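You operate a simulated robot arm through the tools that you are given. There is no shell and no other tool.

You are at the controls of a simulated robot arm. One attempt, no reset.

TASK
Swap the orange box in the tower drawer for the green box in chest drawer 2.
Fine: unlock the chest, shut both drawers afterwards and lock it again. Where these are worked on the way, their far stop is far enough and under half their travel is too little: tower drawer.

It is judged by the outcome, as a careful person would: the job done as asked, and still so three seconds after it is handed in. It fails if anything else is knocked over, pushed out of place, dropped, spilled or broken.

THE ROBOT
A 6-joint arm with a two-finger parallel gripper, fixed in place. Base frame: the origin is at the foot of the arm, x ahead of it, y to its left, z up. Units: mm, rad, N and s.
With the tool pointing down near the work surface it reaches from about 300 to 660 mm from the base axis. Its first joint turns from -2.007 to 2.007 rad. Payload 3.43 kg.
The tool frame sits at the grasp point between the pads (the TCP): z along the fingers, y along the line on which they close. The tips reach 34 mm beyond it. Largest opening 128 mm; finger width 24, thickness 12; the body of the gripper, 48 by 130 mm, starts 96 mm behind the TCP.
Orientation is that of the tool frame in the base frame, as a unit quaternion [x, y, z, w]. With the fingers straight down and closing along the base's y, the tool's x points along the base's -x, its y along +y and its z along -z.

THE INTERFACE
- The arm moves only by the tool jog_arm. Its argument "increments" is a list of rows, each an object of numbers (a shift or turn left out is 0, a gripper value left out holds the last): "ax", "ay", "az": the turn, a rotation vector about the tool's x, y, z in rad; "dx", "dy", "dz": the shift along the tool's x, y, z in m; "claw": the finger opening in m, from 0 to 0.128. In form: [{"ax": .., "ay": .., "az": .., "dx": .., "dy": .., "dz": .., "claw": ..}, ...]. A call has 1 to 20 rows; each row is the pose to reach, as a shift and turn from the pose commanded when the call began, along the tool's axes at that moment. A row lasts 0.2 s, in which the tool goes at most 50 mm and 0.15 rad; a call with a longer step from one row to the next is refused whole, and so is a gripper value outside its range. Where a pose cannot be reached the arm comes as near as it can. A force on the tool above 40 N (or 10 N above the force at the start of the call, whichever is more), or a blocked arm, ends the call early, and 0.2 s more pass. The fingers move at their own pace (about 153 mm/s each) and stop on an object; they squeeze with about 33 N. The grip force told is the motor's: it shows also when the fingers shut on nothing. Time passes only in rows, and 0.2 s behind the last, so rows that repeat a pose let the fingers close. It gives the time, the measured TCP pose, the force on the tool (base axes), the opening and the grip force at its end, in the units of the frame above (readings bear some noise), with the torque about the TCP (base axes, N m) and any sound that the robot's microphone picked up, and new pictures: "pictures" is both (left out), scene, wrist or none.
- Cameras (640 x 400 px; columns grow to the right, rows downward): "scene" is fixed at [53.9, -653.5, 1945.6]; the picture's right is [0.83, -0.56, 0.00], its down [-0.41, -0.61, -0.68] and it looks along [0.38, 0.57, -0.73] (base axes); focal length 326 px, centre (320, 200). "wrist" rides on the gripper at [76, -11, -160] in the tool frame; the picture's right is [0.15, 0.99, 0.00], its down [-0.88, 0.13, -0.46] and it looks along [-0.45, 0.07, 0.89] (tool axes); focal length 234 px, centre (320, 200). There is no depth. A picture from a camera that has moved, and an enlarged one, comes with that camera's place and axes in the base frame and with its lens. The place of the scene camera against the robot may be out by one fixed shift of up to 18 mm in any direction.
- move_column(by): slides the trunk up (or, below 0, down) by that many mm; the arm rides with it, the base frame stays. It gives what a move gives, with no picture.
- inspect(camera, box): a new picture of the part [left, top, right, bottom] of that camera's present view, enlarged. The clock stands still meanwhile.
- finish_job(): hands the job in; it is judged then, once.

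Places have to be worked out from the pictures, the camera data and where the tool is seen. Open the gripper and draw the arm clear of the work before you hand the job in, unless the task says otherwise.

The tools are called after "Call:" by a JSON object that holds its "name" and its "arguments". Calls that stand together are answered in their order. jog_arm: Moves the arm, as the interface text tells. Its arguments: {"type":"object","properties":{"increments":{"type":"array","items":{"type":"object","properties":{"ax":{"type":"number"},"ay":{"type":"number"},"az":{"type":"number"},"dx":{"type":"number"},"dy":{"type":"number"},"dz":{"type":"number"},"claw":{"type":"number"}}}},"pictures":{"type":"string","enum":["both","scene","wrist","none"]}},"required":["increments"]} The other tools are called the same way: move_column (by) slides the trunk up or down; inspect (camera, box) takes an enlarged picture of a part of a camera's view; finish_job () hands the job in.

At the start:

```text
time: 0.0
tool_pos: [296.2, 81.1, 1483.1]
tool_rot: [0.0, 1.0, 0.0, 0.001]
contact_force: [-0.2, -0.4, 0.7]
ft_torque: [0.01, 0.0, 0.01]
gripper_width: 127.8
grip_force: 0.0
trunk travel left (down, up): [-955.0, 35.0]
```

scene: 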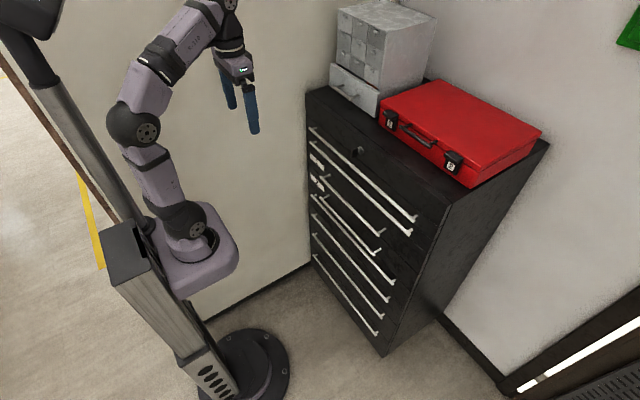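
wrist: 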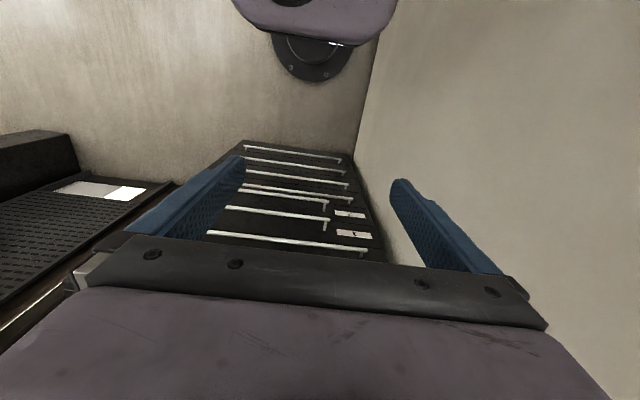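

The scene shows a black chest with several handled drawers, and a grey tower of small drawers plus a red case on top of it. I'll zoom in on the chest and tower to locate the parts before moving.

Call:
{"name": "inspect", "arguments": {"camera": "scene", "box": [290, 0, 450, 100]}}

Call:
{"name": "inspect", "arguments": {"camera": "scene", "box": [290, 90, 450, 190]}}

Call:
{"name": "inspect", "arguments": {"camera": "scene", "box": [290, 80, 550, 360]}}

Call:
{"name": "inspect", "arguments": {"camera": "wrist", "box": [200, 120, 400, 260]}}

```text
4.00 times, centred on (370, 50) of scene
camera zoom: at [53.9, -653.5, 1945.6], right [0.83, -0.56, 0.0], down [-0.41, -0.61, -0.68], along [0.38, 0.57, -0.73], focal length 1303 px, centre (120, 800)
```

zoom: 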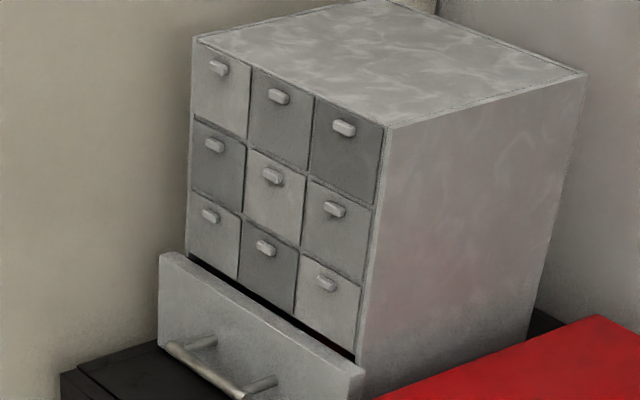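

```text
4.00 times, centred on (370, 140) of scene
camera zoom: at [53.9, -653.5, 1945.6], right [0.83, -0.56, 0.0], down [-0.41, -0.61, -0.68], along [0.38, 0.57, -0.73], focal length 1303 px, centre (120, 440)
```

zoom: 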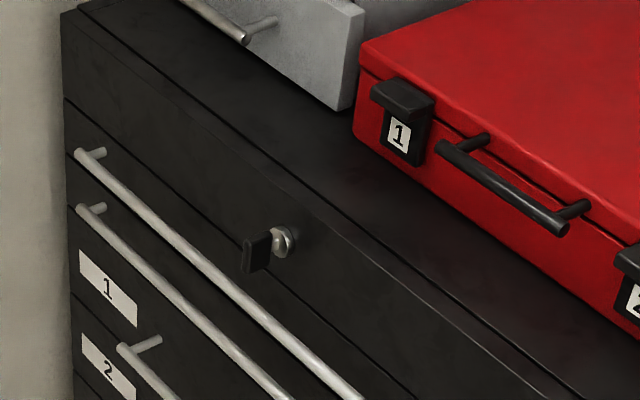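

```text
1.43 times, centred on (420, 220) of scene
camera zoom: at [53.9, -653.5, 1945.6], right [0.83, -0.56, 0.0], down [-0.41, -0.61, -0.68], along [0.38, 0.57, -0.73], focal length 465 px, centre (177, 171)
```

zoom: 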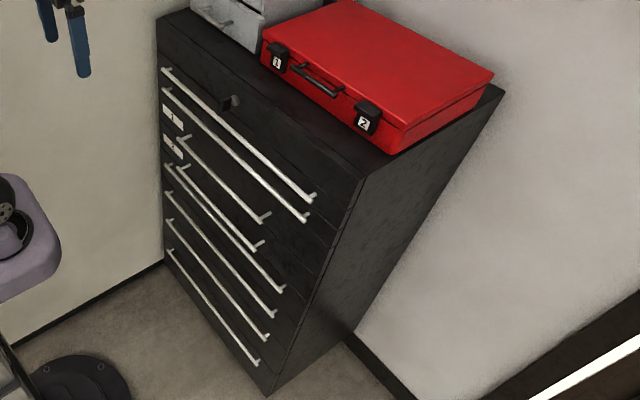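

```text
2.86 times, centred on (300, 190) of wrist
camera zoom: at [219.5, 69.1, 1643.5], right [-0.15, 0.99, 0.0], down [0.88, 0.13, 0.46], along [0.45, 0.07, -0.89], focal length 669 px, centre (377, 229)
```

zoom: 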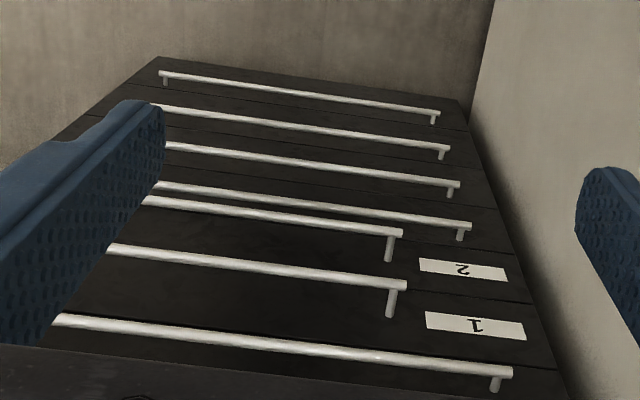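

The pictures put the chest front at roughly x≈640, y from -370 to 320, with its top at z≈1325. The key is near (630,-17,1274) and the tower drawer front near x≈740, y 46..302. I'll pitch the tool to point forward, with a small forward shift, so I can look at the chest front.

Call:
{"name": "jog_arm", "arguments": {"increments": [{"ay": -0.14, "dx": -0.012}, {"ay": -0.28, "dx": -0.024}, {"ay": -0.42, "dx": -0.036}, {"ay": -0.56, "dx": -0.048}, {"ay": -0.7, "dx": -0.06}, {"ay": -0.84, "dx": -0.072}, {"ay": -0.98, "dx": -0.084}, {"ay": -1.12, "dx": -0.096}, {"ay": -1.26, "dx": -0.108}, {"ay": -1.4, "dx": -0.12}, {"ay": -1.5708, "dx": -0.13}]}}

```text
refused: row 11 steps farther than a row can; nothing moved
```

The last step exceeded 0.15 rad, so I'm resending it with even steps.

Call:
{"name": "jog_arm", "arguments": {"increments": [{"ay": -0.1428, "dx": -0.012}, {"ay": -0.2856, "dx": -0.024}, {"ay": -0.4284, "dx": -0.036}, {"ay": -0.5712, "dx": -0.048}, {"ay": -0.714, "dx": -0.06}, {"ay": -0.8568, "dx": -0.072}, {"ay": -0.9996, "dx": -0.084}, {"ay": -1.1424, "dx": -0.096}, {"ay": -1.2852, "dx": -0.108}, {"ay": -1.428, "dx": -0.12}, {"ay": -1.5708, "dx": -0.13}]}}

```text
time: 2.4
tool_pos: [483.8, 119.4, 1424.2]
tool_rot: [0.0, 0.706, 0.001, 0.708]
contact_force: [0.7, 0.3, 0.6]
ft_torque: [-0.02, -0.05, 0.02]
gripper_width: 128.0
grip_force: 0.0
out of reach, approached as far as the arm can: row 3, 4, 5, 6, 7, 8, 9, 10, 11
trunk travel left (down, up): [-955.0, 35.0]
camera wrist: at [324.1, 109.3, 1348.5], right [0.0, 0.99, -0.15], down [-0.46, 0.13, 0.88], along [0.89, 0.07, 0.45], focal length 234 px, centre (320, 200)
```

scene: 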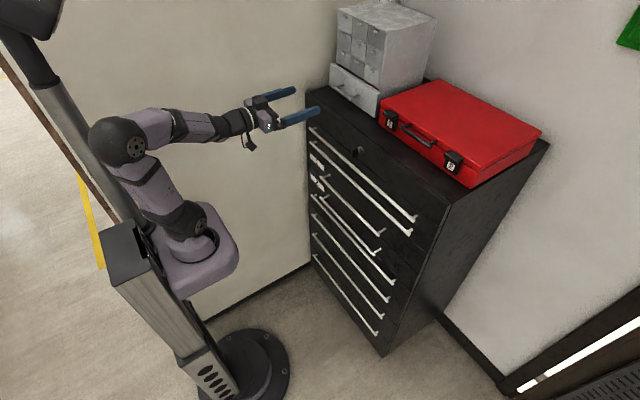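
wrist: 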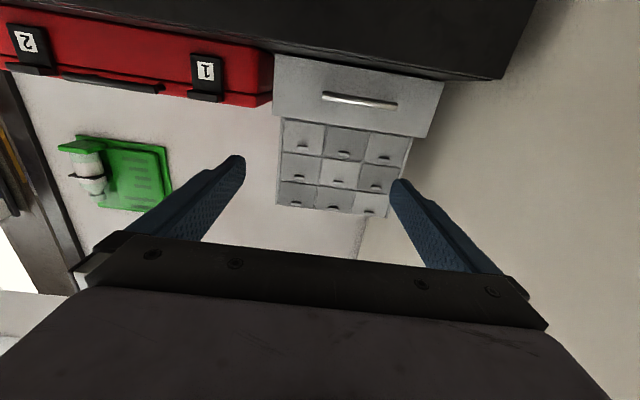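

The tool now points forward; it ended at (484,119,1424) because the requested pose was partly out of reach. Next I'll lower it toward the key height and shift right to look at the key and top handles.

Call:
{"name": "jog_arm", "arguments": {"increments": [{"dx": 0.03, "dy": -0.02}, {"dx": 0.06, "dy": -0.04}, {"dx": 0.09, "dy": -0.06}, {"dx": 0.12, "dy": -0.08}, {"dx": 0.15, "dy": -0.1}, {"dx": 0.15, "dy": -0.1}]}}

```text
time: 3.8
tool_pos: [539.7, 57.3, 1320.6]
tool_rot: [0.0, 0.706, 0.002, 0.708]
contact_force: [-0.1, 0.4, -0.1]
ft_torque: [-0.01, -0.03, 0.02]
gripper_width: 128.2
grip_force: 0.1
out of reach, approached as far as the arm can: row 1, 2, 3, 4, 5, 6
trunk travel left (down, up): [-955.0, 35.0]
camera wrist: at [379.5, 46.3, 1244.7], right [0.0, 0.99, -0.15], down [-0.46, 0.13, 0.88], along [0.89, 0.07, 0.45], focal length 234 px, centre (320, 200)
```

scene: 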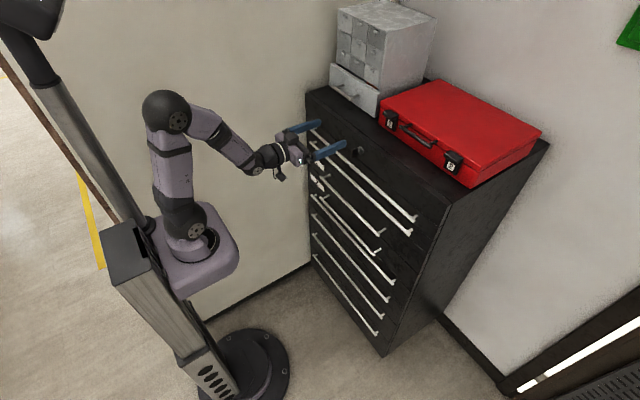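
wrist: 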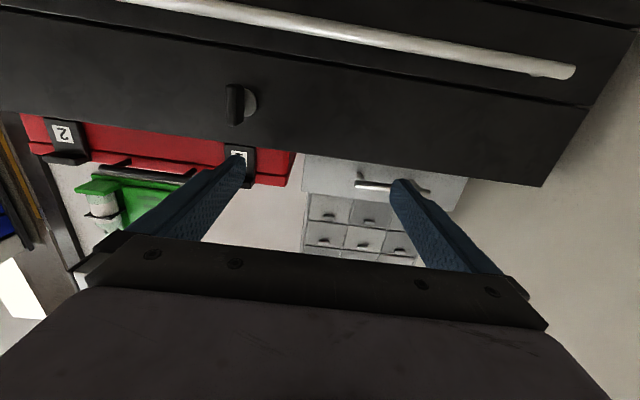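

The baseline appears to be the commanded pose rather than the clipped one. A small forward command will show me which it is.

Call:
{"name": "jog_arm", "arguments": {"increments": [{"dz": 0.02}, {"dz": 0.03}], "pictures": "wrist"}}

Call:
{"name": "inspect", "arguments": {"camera": "wrist", "box": [190, 60, 310, 150]}}

```text
time: 4.4
tool_pos: [564.0, 60.2, 1320.9]
tool_rot: [0.002, 0.707, -0.001, 0.707]
contact_force: [-0.4, 1.1, -0.4]
ft_torque: [-0.01, 0.04, 0.02]
gripper_width: 128.1
grip_force: 0.1
trunk travel left (down, up): [-955.0, 35.0]
camera wrist: at [404.9, 50.6, 1244.8], right [0.01, 0.99, -0.15], down [-0.46, 0.13, 0.88], along [0.89, 0.06, 0.45], focal length 234 px, centre (320, 200)
```

wrist: 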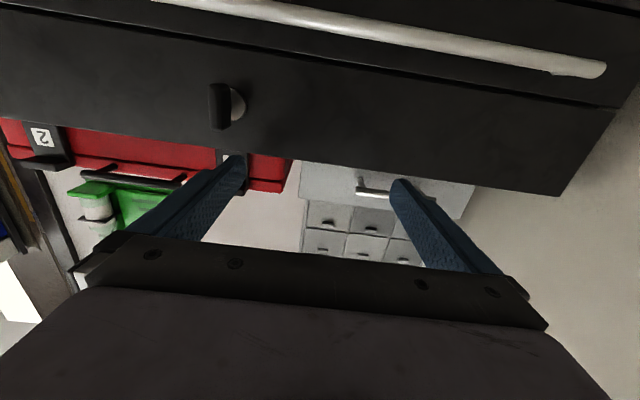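

```text
4.44 times, centred on (250, 105) of wrist
camera zoom: at [404.9, 50.6, 1244.8], right [0.01, 0.99, -0.15], down [-0.46, 0.13, 0.88], along [0.89, 0.06, 0.45], focal length 1041 px, centre (631, 622)
```

zoom: 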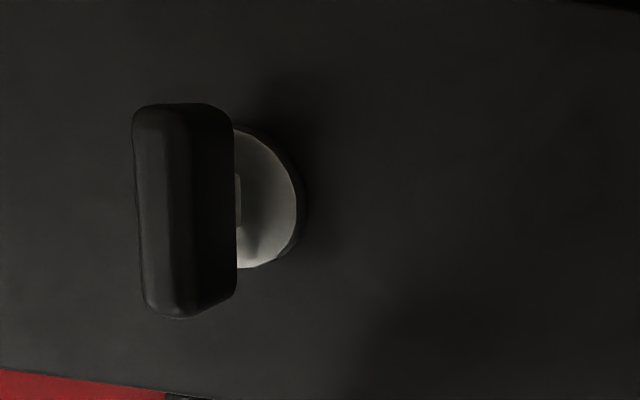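

The baseline is the pose the arm actually reached. Two wrist views put the key bow at about (579–600, -17, 1272), a vertical plate thin in y, so the present finger direction suits it. I'll align in y and z while staying short in x.

Call:
{"name": "jog_arm", "arguments": {"increments": [{"dx": 0.016, "dy": -0.026, "dz": -0.007}, {"dx": 0.032, "dy": -0.052, "dz": -0.014}, {"dx": 0.049, "dy": -0.077, "dz": -0.02}, {"dx": 0.049, "dy": -0.077, "dz": -0.02, "claw": 0.07}, {"dx": 0.049, "dy": -0.077, "dz": -0.02, "claw": 0.07}], "pictures": "both"}}

```text
time: 5.6
tool_pos: [543.4, 46.6, 1294.3]
tool_rot: [0.003, 0.71, -0.018, 0.704]
contact_force: [0.8, -0.5, 0.6]
ft_torque: [0.0, 0.02, 0.01]
gripper_width: 69.7
grip_force: 0.0
out of reach, approached as far as the arm can: row 1, 2, 3, 4, 5
trunk travel left (down, up): [-955.0, 35.0]
camera wrist: at [381.7, 39.5, 1220.4], right [0.03, 0.99, -0.17], down [-0.44, 0.16, 0.88], along [0.9, 0.05, 0.44], focal length 234 px, centre (320, 200)
```

scene: 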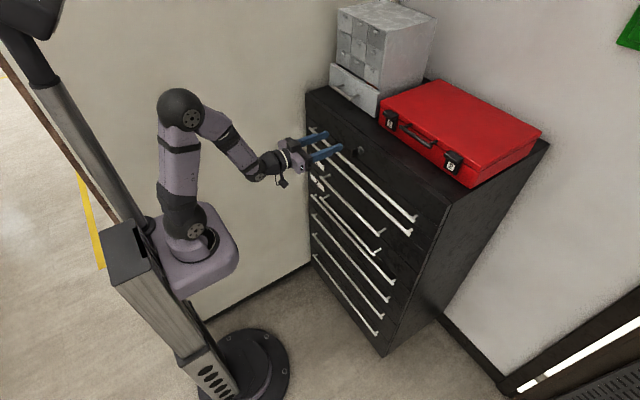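
wrist: 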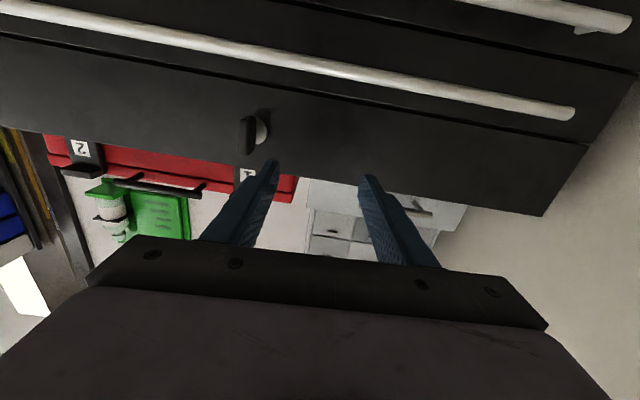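

The arm is refusing even small moves toward the key: with the trunk this high the forearm slopes down and the wrist seems to hit a limit. I'll raise the tool again, then lower the trunk so the arm works upward.

Call:
{"name": "jog_arm", "arguments": {"increments": [{"dx": -0.03, "dz": 0.005}, {"dx": -0.06, "dz": 0.01}, {"dx": -0.09, "dz": 0.01}, {"dx": -0.12, "dz": 0.01}, {"dx": -0.15, "dz": 0.01}, {"dx": -0.18, "dz": 0.01}, {"dx": -0.2, "dz": 0.01}], "pictures": "scene"}}

```text
time: 7.2
tool_pos: [551.5, 47.9, 1501.1]
tool_rot: [-0.001, 0.706, 0.002, 0.708]
contact_force: [0.0, -0.2, -0.1]
ft_torque: [-0.01, 0.01, 0.04]
gripper_width: 70.0
grip_force: 0.0
out of reach, approached as far as the arm can: row 1, 2
trunk travel left (down, up): [-955.0, 35.0]
```

scene: 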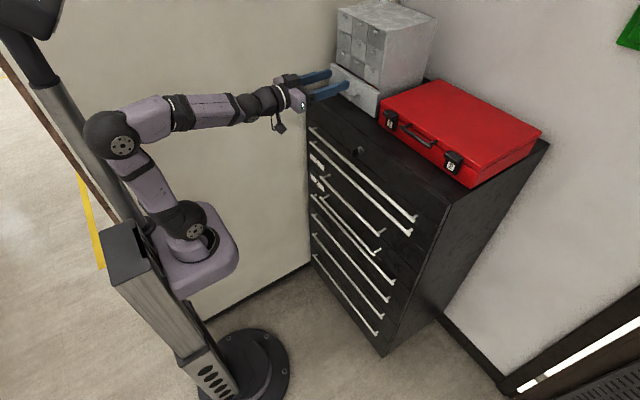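

At z≈1501 the pose is fully reachable. I'll move sideways to y≈-17 and back to x≈510 here, then lower the trunk to the key height.

Call:
{"name": "jog_arm", "arguments": {"increments": [{"dy": -0.02, "dz": -0.01}, {"dy": -0.04, "dz": -0.02}, {"dy": -0.065, "dz": -0.03}, {"dy": -0.065, "dz": -0.03, "claw": 0.08}], "pictures": "none"}}

Call:
{"name": "move_column", "arguments": {"by": -225}}

Call:
{"name": "inspect", "arguments": {"camera": "wrist", "box": [0, 0, 640, 400]}}

```text
time: 8.2
tool_pos: [549.2, 24.0, 1496.6]
tool_rot: [0.001, 0.706, -0.001, 0.708]
contact_force: [0.7, 0.3, -0.4]
ft_torque: [0.03, -0.01, 0.01]
gripper_width: 80.0
grip_force: 0.0
out of reach, approached as far as the arm can: row 1, 2, 3, 4
trunk travel left (down, up): [-955.0, 35.0]
```

```text
time: 10.6
tool_pos: [550.0, 23.5, 1273.0]
tool_rot: [0.0, 0.706, 0.0, 0.708]
contact_force: [0.0, 1.0, 0.2]
ft_torque: [-0.01, 0.0, -0.03]
gripper_width: 80.0
grip_force: 0.1
trunk travel left (down, up): [-730.0, 260.0]
```

```text
1.00 times, centred on (320, 200) of wrist (not enlarged: the box is as wide or as high as the picture)
camera zoom: at [389.0, 12.8, 1196.7], right [0.0, 0.99, -0.15], down [-0.46, 0.13, 0.88], along [0.89, 0.07, 0.45], focal length 234 px, centre (320, 200)
```

zoom: 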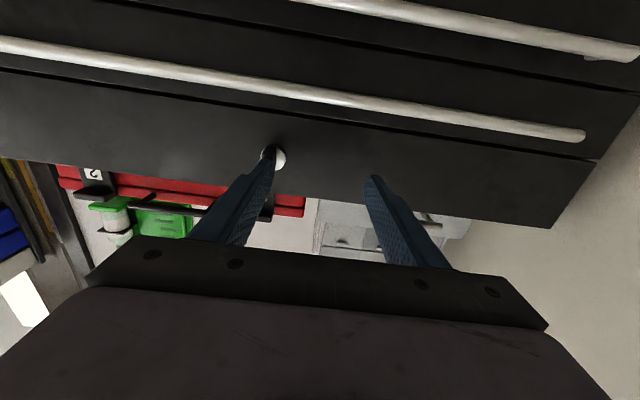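

The limits fit a minimum shoulder-to-wrist distance, so the arm needs more height above its shoulder to work close in. I'll raise the arm 150 mm, slide to y≈-17 and x≈510, then lower the trunk to match.

Call:
{"name": "jog_arm", "arguments": {"increments": [{"dx": -0.04}, {"dx": -0.08}, {"dx": -0.12}, {"dx": -0.15}, {"dx": -0.15, "dy": -0.02, "dz": -0.02}, {"dx": -0.15, "dy": -0.04, "dz": -0.04}, {"dx": -0.15, "dy": -0.04, "dz": -0.04}], "pictures": "scene"}}

```text
time: 12.2
tool_pos: [544.2, -17.1, 1435.2]
tool_rot: [-0.001, 0.707, -0.004, 0.708]
contact_force: [0.7, 0.5, -0.8]
ft_torque: [0.0, 0.02, -0.05]
gripper_width: 79.6
grip_force: 0.1
out of reach, approached as far as the arm can: row 1, 2, 3, 5, 6, 7
trunk travel left (down, up): [-730.0, 260.0]
```

scene: 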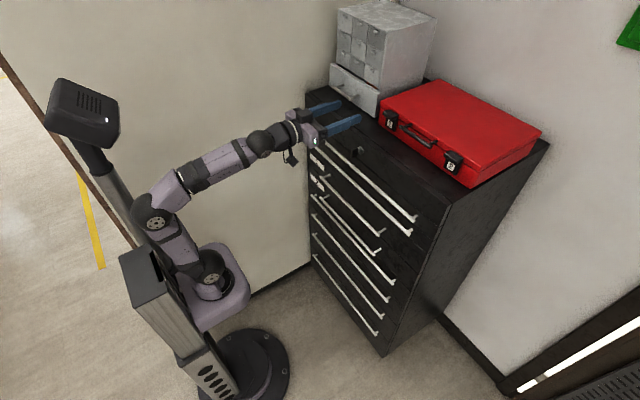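

The arm is now at (544,-17), in line with the key at y≈-17, with the fingers 80 mm open to straddle it. Lowering the trunk 162 mm brings the tool to the key height.

Call:
{"name": "move_column", "arguments": {"by": -162}}

Call:
{"name": "inspect", "arguments": {"camera": "wrist", "box": [220, 60, 420, 240]}}

Call:
{"name": "inspect", "arguments": {"camera": "scene", "box": [280, 80, 440, 180]}}

```text
time: 14.0
tool_pos: [545.2, -18.0, 1272.5]
tool_rot: [0.0, 0.707, 0.0, 0.707]
contact_force: [-0.3, 0.9, -1.2]
ft_torque: [0.02, -0.01, -0.04]
gripper_width: 80.0
grip_force: 0.0
trunk travel left (down, up): [-568.0, 422.0]
```

```text
2.22 times, centred on (320, 150) of wrist
camera zoom: at [384.1, -28.0, 1197.0], right [0.0, 0.99, -0.15], down [-0.46, 0.13, 0.88], along [0.89, 0.07, 0.45], focal length 520 px, centre (320, 311)
```

zoom: 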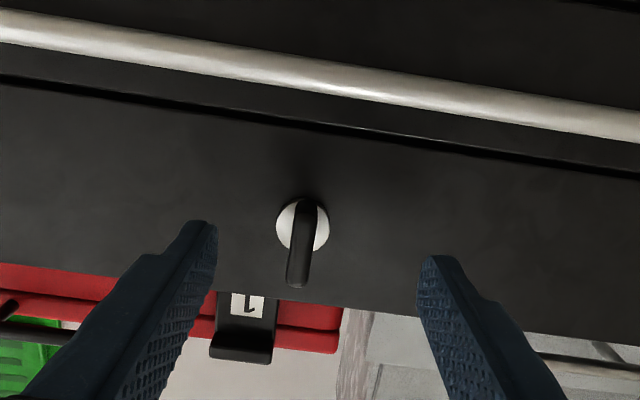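

```text
4.00 times, centred on (360, 130) of scene
camera zoom: at [53.9, -653.5, 1945.6], right [0.83, -0.56, 0.0], down [-0.41, -0.61, -0.68], along [0.38, 0.57, -0.73], focal length 1303 px, centre (160, 480)
```

zoom: 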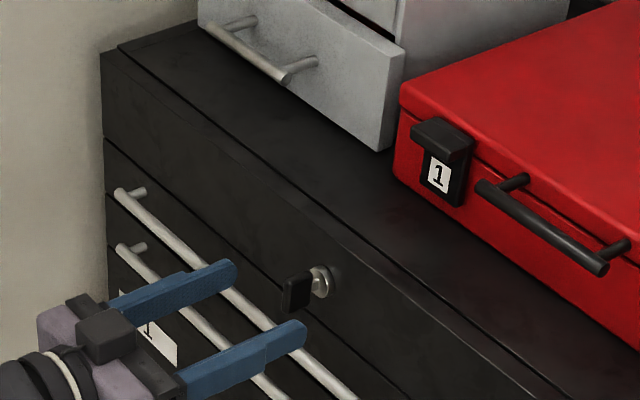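

The key bow is at about x 594, y -24, z 1272, and the lock face at x≈617. I'll shift 6 mm right and 27 mm forward so the tips stop around x≈606, then check before closing.

Call:
{"name": "jog_arm", "arguments": {"increments": [{"dy": -0.006, "claw": 0.06}, {"dy": -0.006, "dz": 0.014, "claw": 0.04}, {"dy": -0.006, "dz": 0.027, "claw": 0.04}, {"dy": -0.006, "dz": 0.027, "claw": 0.04}], "pictures": "none"}}

Call:
{"name": "inspect", "arguments": {"camera": "wrist", "box": [240, 80, 400, 180]}}

Call:
{"name": "inspect", "arguments": {"camera": "scene", "box": [320, 120, 400, 170]}}

```text
time: 15.0
tool_pos: [570.1, -22.9, 1273.4]
tool_rot: [0.0, 0.706, 0.0, 0.708]
contact_force: [0.6, -0.9, 0.1]
ft_torque: [-0.01, -0.01, 0.01]
gripper_width: 40.1
grip_force: 0.1
trunk travel left (down, up): [-568.0, 422.0]
```

```text
4.00 times, centred on (320, 130) of wrist
camera zoom: at [409.7, -33.9, 1198.5], right [0.0, 0.99, -0.15], down [-0.46, 0.13, 0.88], along [0.89, 0.07, 0.45], focal length 937 px, centre (320, 480)
```

zoom: 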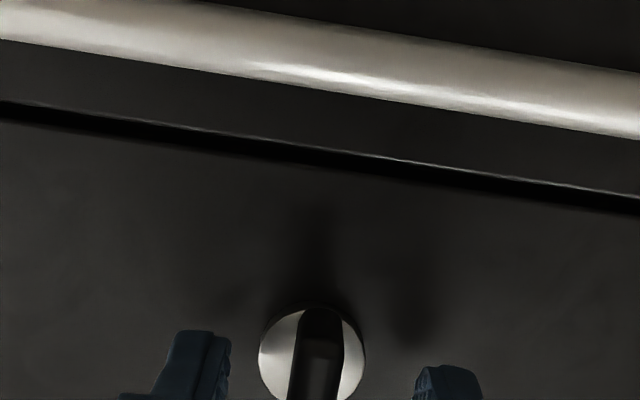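

```text
8.00 times, centred on (360, 145) of scene
camera zoom: at [53.9, -653.5, 1945.6], right [0.83, -0.56, 0.0], down [-0.41, -0.61, -0.68], along [0.38, 0.57, -0.73], focal length 2606 px, centre (0, 640)
```

zoom: 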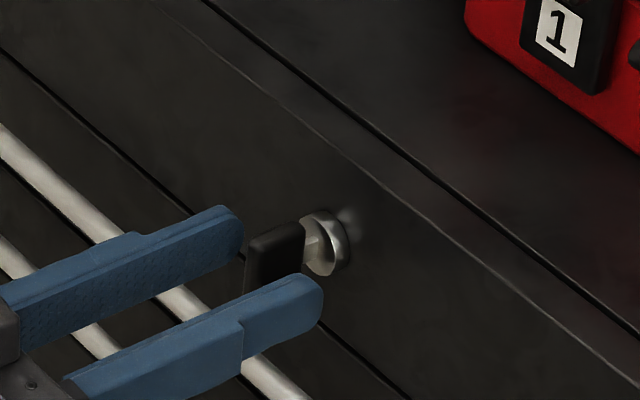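

The fingers straddle the bow with the tips just short of the lock face, so I'll close on it.

Call:
{"name": "jog_arm", "arguments": {"increments": [{"claw": 0.02}, {"claw": 0.0}, {"claw": 0.0}, {"claw": 0.0}], "pictures": "none"}}

Call:
{"name": "inspect", "arguments": {"camera": "wrist", "box": [240, 100, 400, 200]}}

Call:
{"name": "inspect", "arguments": {"camera": "scene", "box": [320, 120, 400, 170]}}

```text
time: 16.0
tool_pos: [568.5, -25.2, 1274.3]
tool_rot: [0.002, 0.706, 0.0, 0.708]
contact_force: [-0.1, -6.4, -1.4]
ft_torque: [0.0, -0.68, -0.18]
gripper_width: 10.0
grip_force: 43.7
trunk travel left (down, up): [-568.0, 422.0]
```

```text
4.00 times, centred on (320, 150) of wrist
camera zoom: at [409.6, -35.6, 1198.5], right [0.0, 0.99, -0.14], down [-0.46, 0.13, 0.88], along [0.89, 0.06, 0.45], focal length 937 px, centre (320, 400)
```

zoom: 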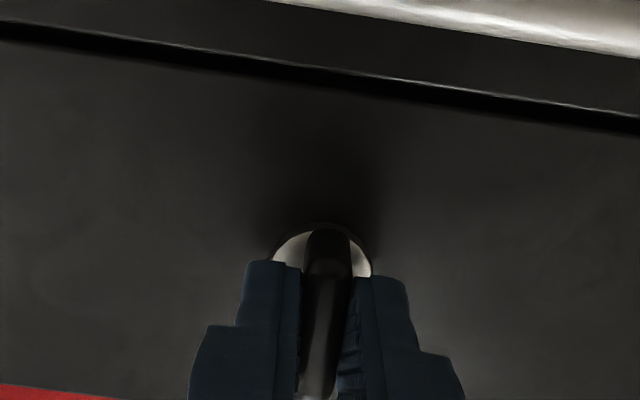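

```text
8.00 times, centred on (360, 145) of scene
camera zoom: at [53.9, -653.5, 1945.6], right [0.83, -0.56, 0.0], down [-0.41, -0.61, -0.68], along [0.38, 0.57, -0.73], focal length 2606 px, centre (0, 640)
```

zoom: 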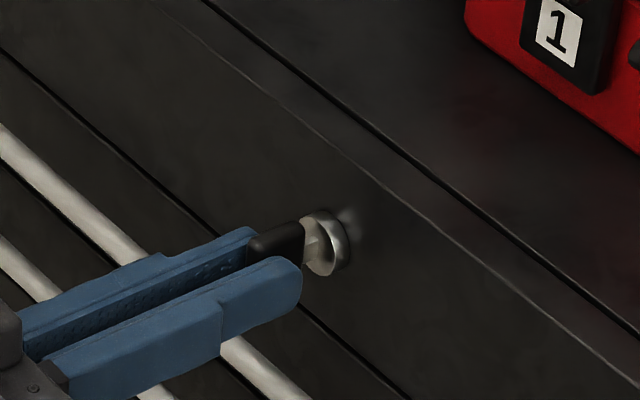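

The key is gripped at 10 mm width, with a small side load showing it sits slightly further right. I'll centre by 3 mm and try a small clockwise turn while watching the torque.

Call:
{"name": "jog_arm", "arguments": {"increments": [{"dy": -0.003}, {"dy": -0.003, "az": 0.1}, {"dy": -0.003, "az": 0.2}, {"dy": -0.003, "az": 0.3}], "pictures": "none"}}

Call:
{"name": "inspect", "arguments": {"camera": "scene", "box": [320, 120, 400, 170]}}

```text
time: 17.0
tool_pos: [570.7, -24.7, 1274.2]
tool_rot: [0.106, 0.698, 0.107, 0.7]
contact_force: [-3.3, 5.3, 1.5]
ft_torque: [0.01, 0.1, 0.09]
gripper_width: 10.1
grip_force: 43.1
trunk travel left (down, up): [-568.0, 422.0]
```

```text
8.00 times, centred on (360, 145) of scene
camera zoom: at [53.9, -653.5, 1945.6], right [0.83, -0.56, 0.0], down [-0.41, -0.61, -0.68], along [0.38, 0.57, -0.73], focal length 2606 px, centre (0, 640)
```

zoom: 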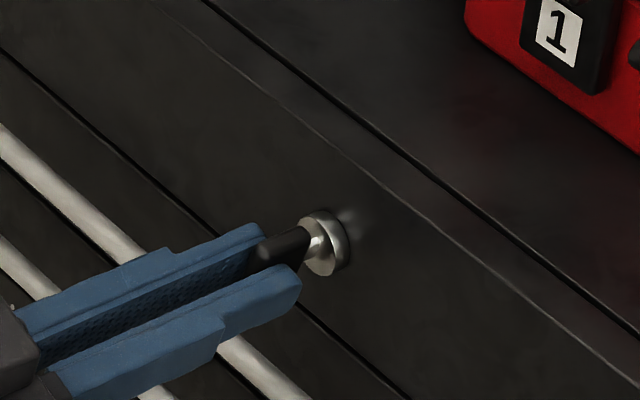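

The key follows clockwise with almost no resistance, so I'll continue to about 90° total, listening for a click.

Call:
{"name": "jog_arm", "arguments": {"increments": [{"az": 0.14}, {"az": 0.28}, {"az": 0.42}, {"az": 0.56}, {"az": 0.7}, {"az": 0.84}, {"az": 0.98}, {"az": 1.12}, {"az": 1.26}], "pictures": "none"}}

Call:
{"name": "inspect", "arguments": {"camera": "scene", "box": [320, 120, 400, 170]}}

Call:
{"name": "inspect", "arguments": {"camera": "wrist", "box": [0, 0, 640, 400]}}

```text
time: 19.0
tool_pos: [568.6, -24.0, 1275.2]
tool_rot: [0.497, 0.501, 0.499, 0.504]
contact_force: [0.9, 6.7, 11.9]
ft_torque: [-0.04, 0.06, -1.1]
gripper_width: 9.9
grip_force: 43.7
trunk travel left (down, up): [-568.0, 422.0]
```

```text
8.00 times, centred on (360, 145) of scene
camera zoom: at [53.9, -653.5, 1945.6], right [0.83, -0.56, 0.0], down [-0.41, -0.61, -0.68], along [0.38, 0.57, -0.73], focal length 2606 px, centre (0, 640)
```

zoom: 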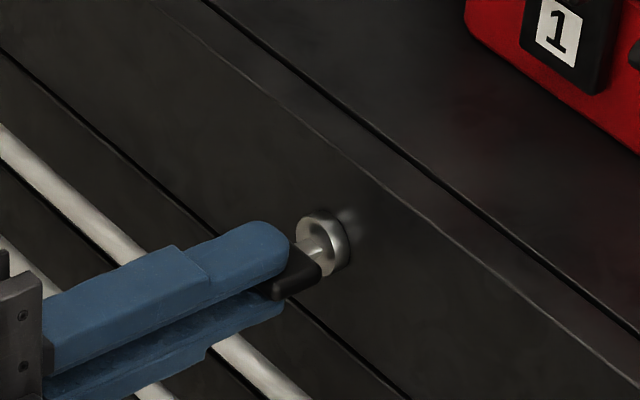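

```text
1.00 times, centred on (320, 200) of wrist (not enlarged: the box is as wide or as high as the picture)
camera zoom: at [409.6, 51.6, 1262.2], right [-0.01, 0.15, 0.99], down [-0.46, -0.88, 0.14], along [0.89, -0.45, 0.08], focal length 234 px, centre (320, 200)
```

zoom: 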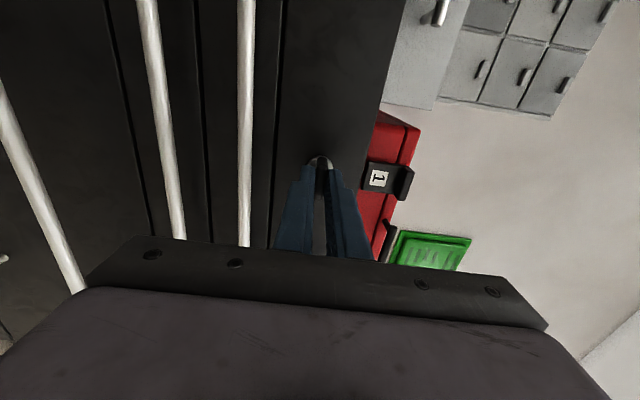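

The key has turned 90° with no clear end stop felt and no click reported. I'll nudge slightly further to see whether a stop is there.

Call:
{"name": "jog_arm", "arguments": {"increments": [{"az": 0.06}, {"az": 0.12}, {"az": 0.12}], "pictures": "none"}}

Call:
{"name": "inspect", "arguments": {"camera": "scene", "box": [340, 130, 380, 155]}}

```text
time: 19.8
tool_pos: [570.1, -24.5, 1274.7]
tool_rot: [0.525, 0.471, 0.527, 0.474]
contact_force: [4.0, 6.7, 15.8]
ft_torque: [-1.26, 0.07, -0.4]
gripper_width: 12.1
grip_force: 45.0
trunk travel left (down, up): [-568.0, 422.0]
```

```text
16.00 times, centred on (360, 142) of scene
camera zoom: at [53.9, -653.5, 1945.6], right [0.83, -0.56, 0.0], down [-0.41, -0.61, -0.68], along [0.38, 0.57, -0.73], focal length 5213 px, centre (-320, 1120)
```

zoom: 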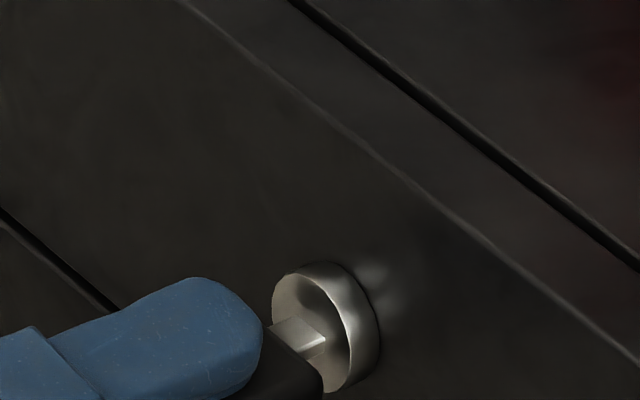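

Torque rose to -1.26 N·m past 90°, so the end stop is there and the key is turned fully. I'll relax the twist, open the fingers and back off.

Call:
{"name": "jog_arm", "arguments": {"increments": [{"az": -0.06}, {"az": -0.12}, {"az": -0.12, "claw": 0.03}, {"az": -0.12, "claw": 0.05}, {"az": -0.12, "dz": -0.015, "claw": 0.05}, {"az": -0.12, "dz": -0.03, "claw": 0.05}], "pictures": "both"}}

Call:
{"name": "inspect", "arguments": {"camera": "scene", "box": [320, 120, 400, 170]}}

```text
time: 21.2
tool_pos: [541.6, -26.2, 1272.7]
tool_rot: [0.497, 0.503, 0.498, 0.502]
contact_force: [-1.0, -0.3, 0.0]
ft_torque: [-0.01, 0.01, 0.04]
gripper_width: 50.0
grip_force: 0.1
trunk travel left (down, up): [-568.0, 422.0]
camera wrist: at [382.8, 50.2, 1261.2], right [0.0, 0.16, 0.99], down [-0.46, -0.88, 0.14], along [0.89, -0.45, 0.07], focal length 234 px, centre (320, 200)
```

scene: 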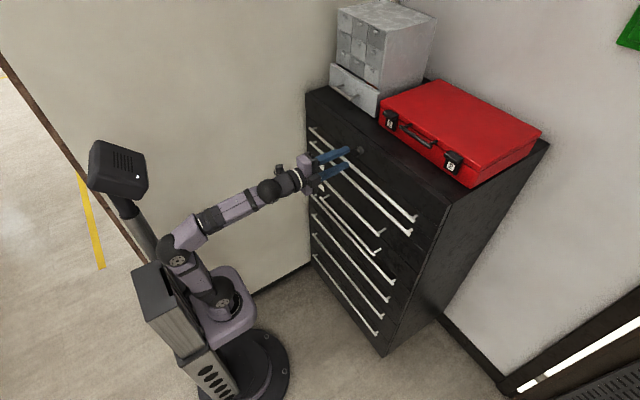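
wrist: 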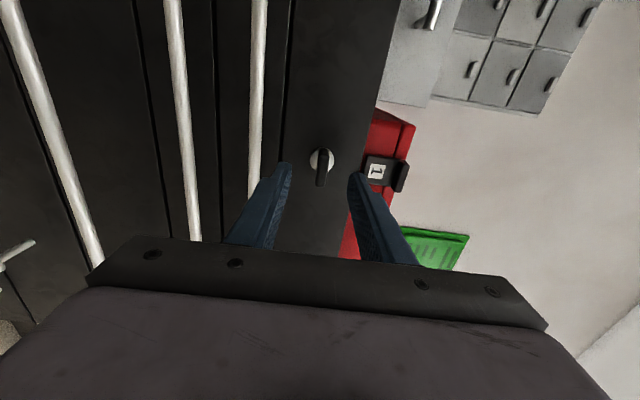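

```text
8.00 times, centred on (360, 145) of scene
camera zoom: at [53.9, -653.5, 1945.6], right [0.83, -0.56, 0.0], down [-0.41, -0.61, -0.68], along [0.38, 0.57, -0.73], focal length 2606 px, centre (0, 640)
```

zoom: 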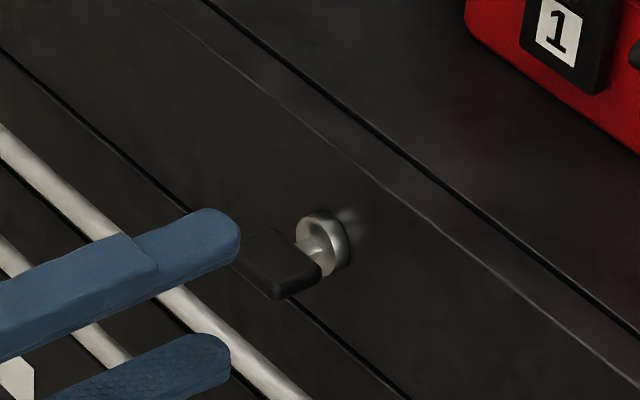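

The key now sits horizontal and free. I'll zoom on the labelled drawers to identify which handle belongs to drawer 2.

Call:
{"name": "inspect", "arguments": {"camera": "scene", "box": [300, 140, 420, 215]}}

Call:
{"name": "inspect", "arguments": {"camera": "scene", "box": [320, 190, 440, 265]}}

```text
5.33 times, centred on (360, 178) of scene
camera zoom: at [53.9, -653.5, 1945.6], right [0.83, -0.56, 0.0], down [-0.41, -0.61, -0.68], along [0.38, 0.57, -0.73], focal length 1738 px, centre (107, 320)
```

zoom: 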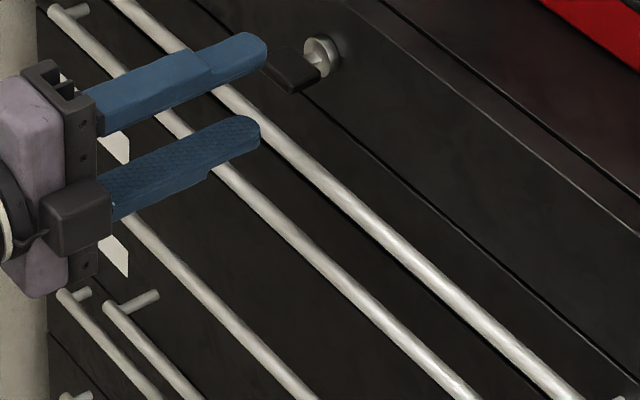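

```text
5.33 times, centred on (380, 228) of scene
camera zoom: at [53.9, -653.5, 1945.6], right [0.83, -0.56, 0.0], down [-0.41, -0.61, -0.68], along [0.38, 0.57, -0.73], focal length 1738 px, centre (0, 53)
```

zoom: 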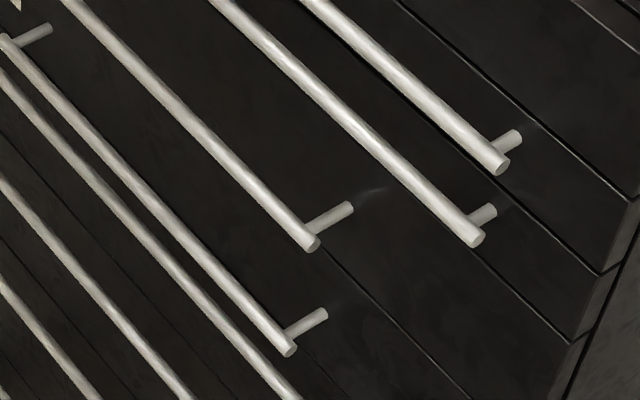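

Handle D, the long-standoff one below label 2, runs y≈-209..145 at z≈935. The one above it belongs to drawer 1. To get clear of the protruding bars before descending, I'll pitch the tool about 34° down and retreat from the chest.

Call:
{"name": "jog_arm", "arguments": {"increments": [{"ax": 0.1, "dz": -0.015}, {"ax": 0.2, "dz": -0.03}, {"ax": 0.3, "dz": -0.045}, {"ax": 0.4, "dz": -0.06}, {"ax": 0.5, "dz": -0.075}, {"ax": 0.6, "dz": -0.09}, {"ax": 0.6, "dz": -0.09}], "pictures": "scene"}}

```text
time: 22.8
tool_pos: [450.4, -25.3, 1271.3]
tool_rot: [0.624, 0.627, 0.327, 0.333]
contact_force: [-1.2, -1.4, -0.6]
ft_torque: [-0.01, 0.01, -0.02]
gripper_width: 50.4
grip_force: 0.0
out of reach, approached as far as the arm can: row 1, 2
trunk travel left (down, up): [-568.0, 422.0]
```

scene: 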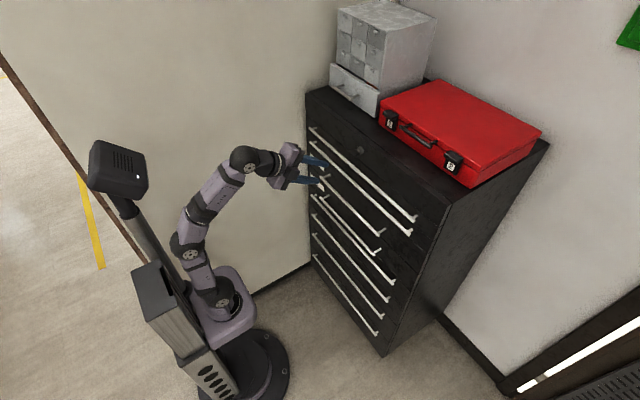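

At 34° pitch the arm sits comfortably at (450,-25,1271). I'll lower the trunk 330 mm to reach the drawer 2 handle height and look through the wrist camera.

Call:
{"name": "move_column", "arguments": {"by": -330}}

Call:
{"name": "inspect", "arguments": {"camera": "wrist", "box": [0, 0, 640, 400]}}

Call:
{"name": "inspect", "arguments": {"camera": "scene", "box": [260, 140, 420, 260]}}

```text
time: 26.1
tool_pos: [450.3, -25.5, 941.5]
tool_rot: [0.624, 0.626, 0.327, 0.334]
contact_force: [-0.2, 0.8, 0.1]
ft_torque: [-0.02, 0.01, 0.02]
gripper_width: 49.8
grip_force: 0.1
trunk travel left (down, up): [-238.0, 752.0]
```

```text
1.00 times, centred on (320, 200) of wrist (not enlarged: the box is as wide or as high as the picture)
camera zoom: at [311.9, 51.9, 1020.9], right [0.56, 0.15, 0.82], down [-0.3, -0.88, 0.37], along [0.77, -0.46, -0.44], focal length 234 px, centre (320, 200)
```

zoom: 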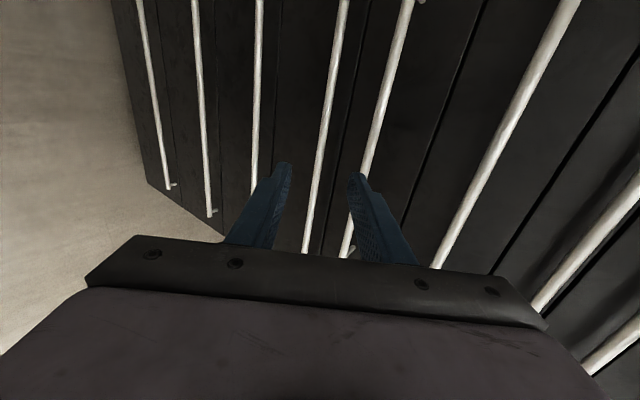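

```text
3.33 times, centred on (340, 200) of scene
camera zoom: at [53.9, -653.5, 1945.6], right [0.83, -0.56, 0.0], down [-0.41, -0.61, -0.68], along [0.38, 0.57, -0.73], focal length 1086 px, centre (253, 200)
```

zoom: 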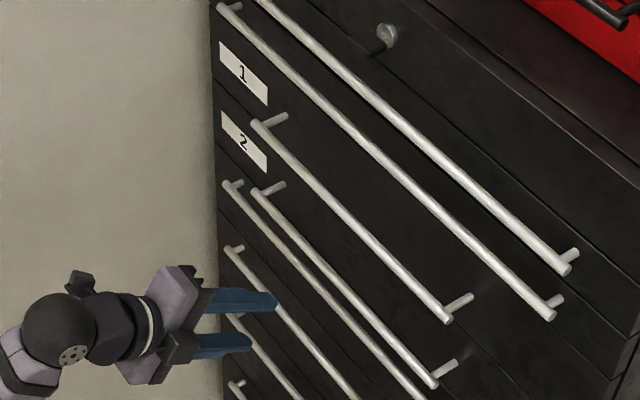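

The labels and seams confirm that the lower long-standoff handle is drawer 2's; the wrist camera puts it near x≈580, z≈925. I'll move in front of it, about 60 mm back along the tool axis.

Call:
{"name": "jog_arm", "arguments": {"increments": [{"dz": 0.019, "dy": 0.02}, {"dz": 0.038, "dy": 0.04}, {"dz": 0.056, "dy": 0.06}, {"dz": 0.056, "dy": 0.06}], "pictures": "wrist"}}

Call:
{"name": "inspect", "arguments": {"camera": "scene", "box": [280, 160, 400, 250]}}

```text
time: 27.1
tool_pos: [531.1, -24.9, 958.4]
tool_rot: [0.623, 0.627, 0.327, 0.334]
contact_force: [1.0, 0.8, 0.5]
ft_torque: [-0.01, -0.02, -0.02]
gripper_width: 49.9
grip_force: 0.1
trunk travel left (down, up): [-238.0, 752.0]
camera wrist: at [392.3, 52.4, 1038.1], right [0.56, 0.15, 0.82], down [-0.3, -0.88, 0.37], along [0.77, -0.46, -0.44], focal length 234 px, centre (320, 200)
```

wrist: 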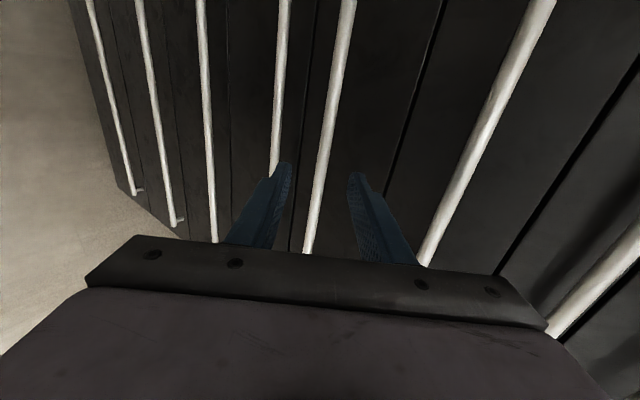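

```text
4.44 times, centred on (340, 205) of scene
camera zoom: at [53.9, -653.5, 1945.6], right [0.83, -0.56, 0.0], down [-0.41, -0.61, -0.68], along [0.38, 0.57, -0.73], focal length 1448 px, centre (231, 178)
```

zoom: 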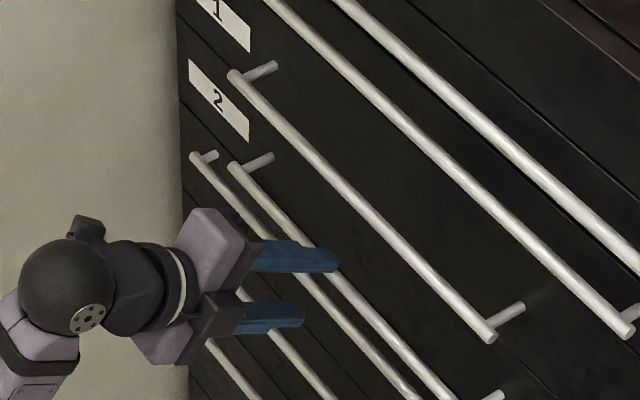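

Triangulation puts the drawer 2 bar at about (576, z 928). It lies between the fingers along the tool axis, so I'll advance 48 mm and close on it.

Call:
{"name": "jog_arm", "arguments": {"increments": [{"dz": 0.02}, {"dz": 0.04}, {"dz": 0.048}, {"dz": 0.048, "claw": 0.03}, {"dz": 0.048, "claw": 0.0}, {"dz": 0.048, "claw": 0.0}], "pictures": "wrist"}}

Call:
{"name": "inspect", "arguments": {"camera": "scene", "box": [280, 160, 400, 250]}}

```text
time: 28.5
tool_pos: [568.8, -27.4, 933.1]
tool_rot: [0.623, 0.626, 0.33, 0.335]
contact_force: [3.6, 0.1, 10.3]
ft_torque: [0.59, -0.33, -0.4]
gripper_width: 11.7
grip_force: 44.8
trunk travel left (down, up): [-238.0, 752.0]
camera wrist: at [429.9, 50.2, 1012.2], right [0.55, 0.15, 0.82], down [-0.31, -0.88, 0.37], along [0.78, -0.46, -0.44], focal length 234 px, centre (320, 200)
```

wrist: 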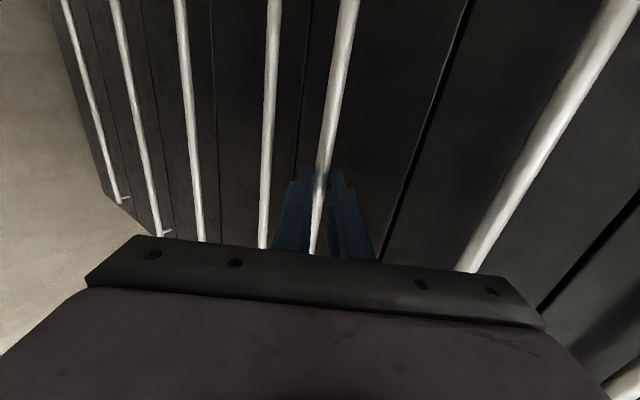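

```text
4.44 times, centred on (340, 205) of scene
camera zoom: at [53.9, -653.5, 1945.6], right [0.83, -0.56, 0.0], down [-0.41, -0.61, -0.68], along [0.38, 0.57, -0.73], focal length 1448 px, centre (231, 178)
```

zoom: 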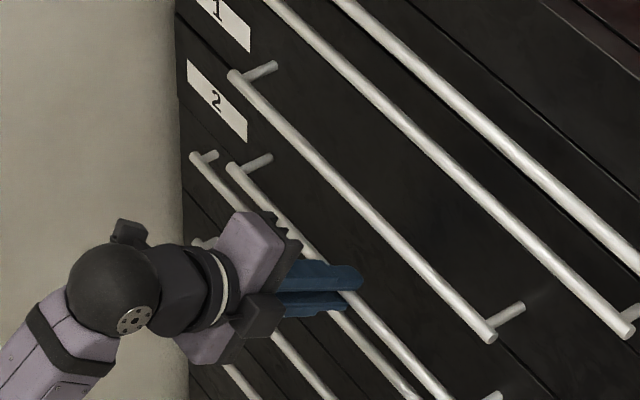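

The bar is gripped at 11.7 mm. I'll pull straight back along base -x, 40 mm first, to see whether the drawer runs.

Call:
{"name": "jog_arm", "arguments": {"increments": [{"dz": -0.007, "dy": -0.006}, {"dz": -0.015, "dy": -0.0125}, {"dz": -0.024, "dy": -0.018}, {"dz": -0.032, "dy": -0.0235}], "pictures": "scene"}}

```text
time: 29.5
tool_pos: [529.2, -26.5, 933.1]
tool_rot: [0.622, 0.625, 0.33, 0.336]
contact_force: [-1.5, -2.3, 19.0]
ft_torque: [0.72, -0.25, -0.17]
gripper_width: 11.9
grip_force: 44.5
trunk travel left (down, up): [-238.0, 752.0]
```

scene: 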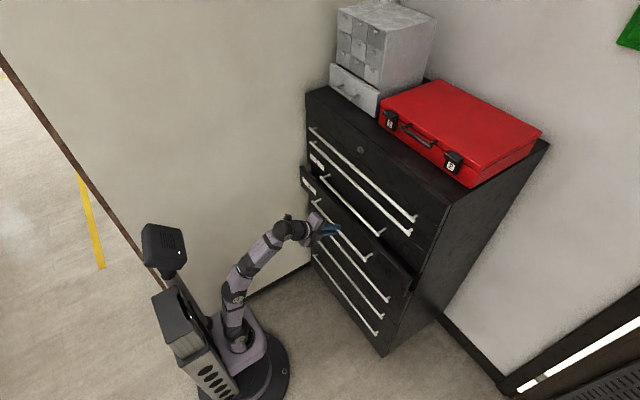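

Drawer 2 is unlocked and slides. I'll correct a few mm upward to ease the vertical load and keep pulling about 200 mm.

Call:
{"name": "jog_arm", "arguments": {"increments": [{"dz": -0.0182, "dy": -0.0088}, {"dz": -0.0347, "dy": -0.0201}, {"dz": -0.0512, "dy": -0.0314}, {"dz": -0.0677, "dy": -0.0427}, {"dz": -0.0842, "dy": -0.054}, {"dz": -0.1007, "dy": -0.0653}, {"dz": -0.1172, "dy": -0.0766}, {"dz": -0.1337, "dy": -0.0879}, {"dz": -0.1502, "dy": -0.0992}, {"dz": -0.1667, "dy": -0.1105}], "pictures": "both"}}

```text
time: 31.2
tool_pos: [397.3, -26.8, 933.7]
tool_rot: [0.631, 0.636, 0.315, 0.314]
contact_force: [-0.5, 4.0, -9.0]
ft_torque: [-0.23, 0.33, -0.84]
gripper_width: 11.8
grip_force: 44.9
out of reach, approached as far as the arm can: row 6, 7, 8
trunk travel left (down, up): [-238.0, 752.0]
stopped in row 8: the force on the tool passed its limit at 48 N (the readings are from after the stop); the commanded pose is now the measured one
camera wrist: at [262.6, 48.5, 1022.0], right [0.6, 0.15, 0.79], down [-0.28, -0.88, 0.38], along [0.75, -0.45, -0.49], focal length 234 px, centre (320, 200)
```

scene: 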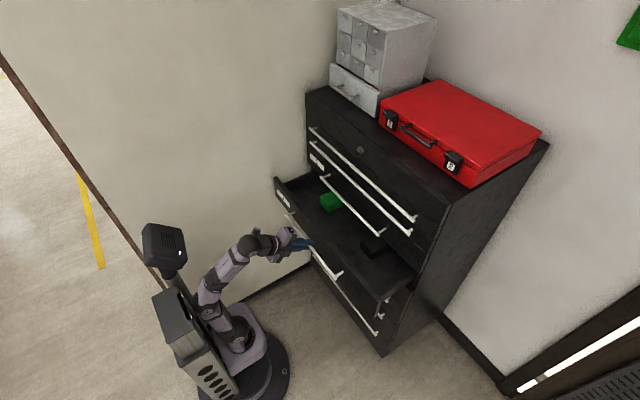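
wrist: 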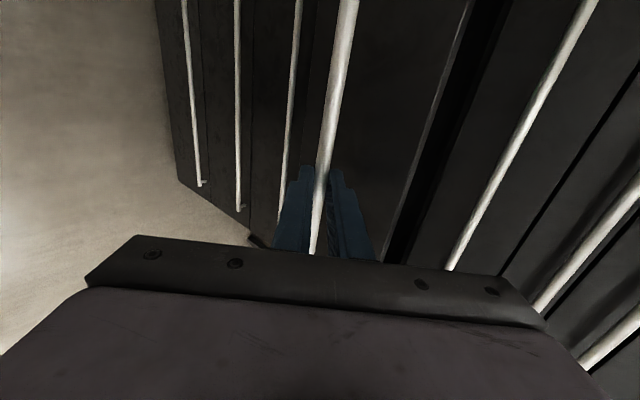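

The drawer is open about 172 mm, and the arm reached its inner limit. A green box and a dark object are visible inside, so I'll zoom in.

Call:
{"name": "inspect", "arguments": {"camera": "scene", "box": [260, 160, 430, 300]}}

Call:
{"name": "inspect", "arguments": {"camera": "scene", "box": [300, 170, 400, 240]}}

```text
2.86 times, centred on (345, 230) of scene
camera zoom: at [53.9, -653.5, 1945.6], right [0.83, -0.56, 0.0], down [-0.41, -0.61, -0.68], along [0.38, 0.57, -0.73], focal length 931 px, centre (249, 114)
```

zoom: 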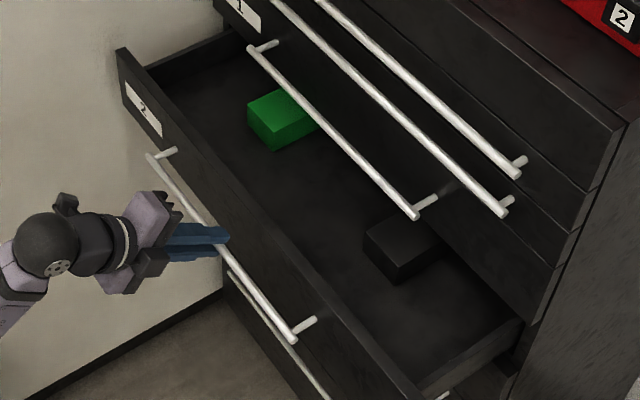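

```text
5.71 times, centred on (350, 205) of scene
camera zoom: at [53.9, -653.5, 1945.6], right [0.83, -0.56, 0.0], down [-0.41, -0.61, -0.68], along [0.38, 0.57, -0.73], focal length 1862 px, centre (149, 171)
```

zoom: 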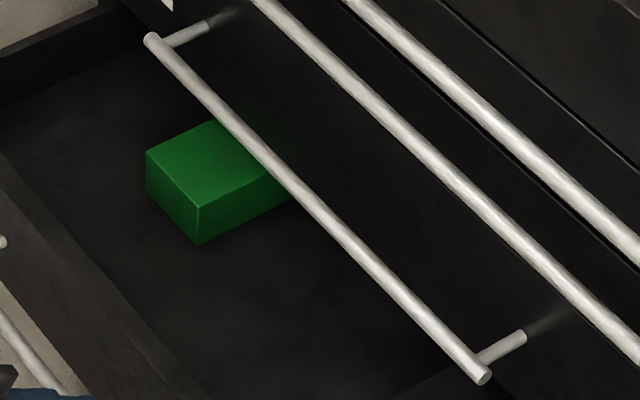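

Inside are the green box (front at x≈580–595, y≈90..158, about 42 mm tall) and a black box to its right. I want the drawer further out, so I'll loosen the fingers and rotate the tool around the bar to a steeper pitch, which allows a closer reach, then regrip.

Call:
{"name": "jog_arm", "arguments": {"increments": [{"claw": 0.026}, {"claw": 0.026}, {"ax": 0.1, "dy": 0.0009, "claw": 0.026}, {"ax": 0.2, "dy": 0.0017, "dz": 0.0005}, {"ax": 0.3, "dy": 0.0025, "dz": 0.0008}, {"ax": 0.4, "dy": 0.0034, "dz": 0.001}, {"ax": 0.5, "dy": 0.0042, "dz": 0.0013}, {"ax": 0.6, "dy": 0.005, "dz": 0.0015}, {"ax": 0.6, "dy": 0.005, "dz": 0.0015}], "pictures": "both"}}

```text
time: 32.8
tool_pos: [387.2, -25.5, 898.7]
tool_rot: [0.683, 0.685, 0.177, 0.183]
contact_force: [-0.9, -4.0, 35.2]
ft_torque: [0.87, 2.12, 0.21]
gripper_width: 35.6
grip_force: 8.8
out of reach, approached as far as the arm can: row 5, 6, 7
trunk travel left (down, up): [-238.0, 752.0]
stopped in row 7: the force on the tool passed its limit at 67 N (the readings are from after the stop); the commanded pose is now the measured one
camera wrist: at [298.1, 50.8, 1031.9], right [0.86, 0.15, 0.49], down [-0.11, -0.88, 0.47], along [0.5, -0.46, -0.74], focal length 234 px, centre (320, 200)
```

scene: 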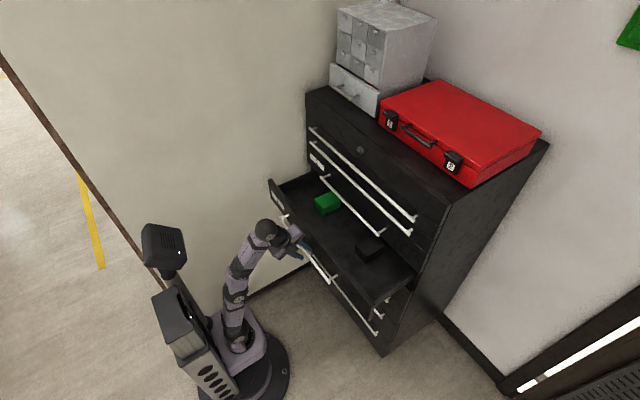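
wrist: 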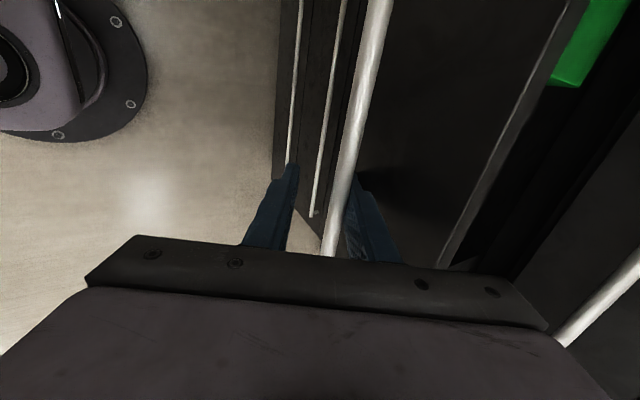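

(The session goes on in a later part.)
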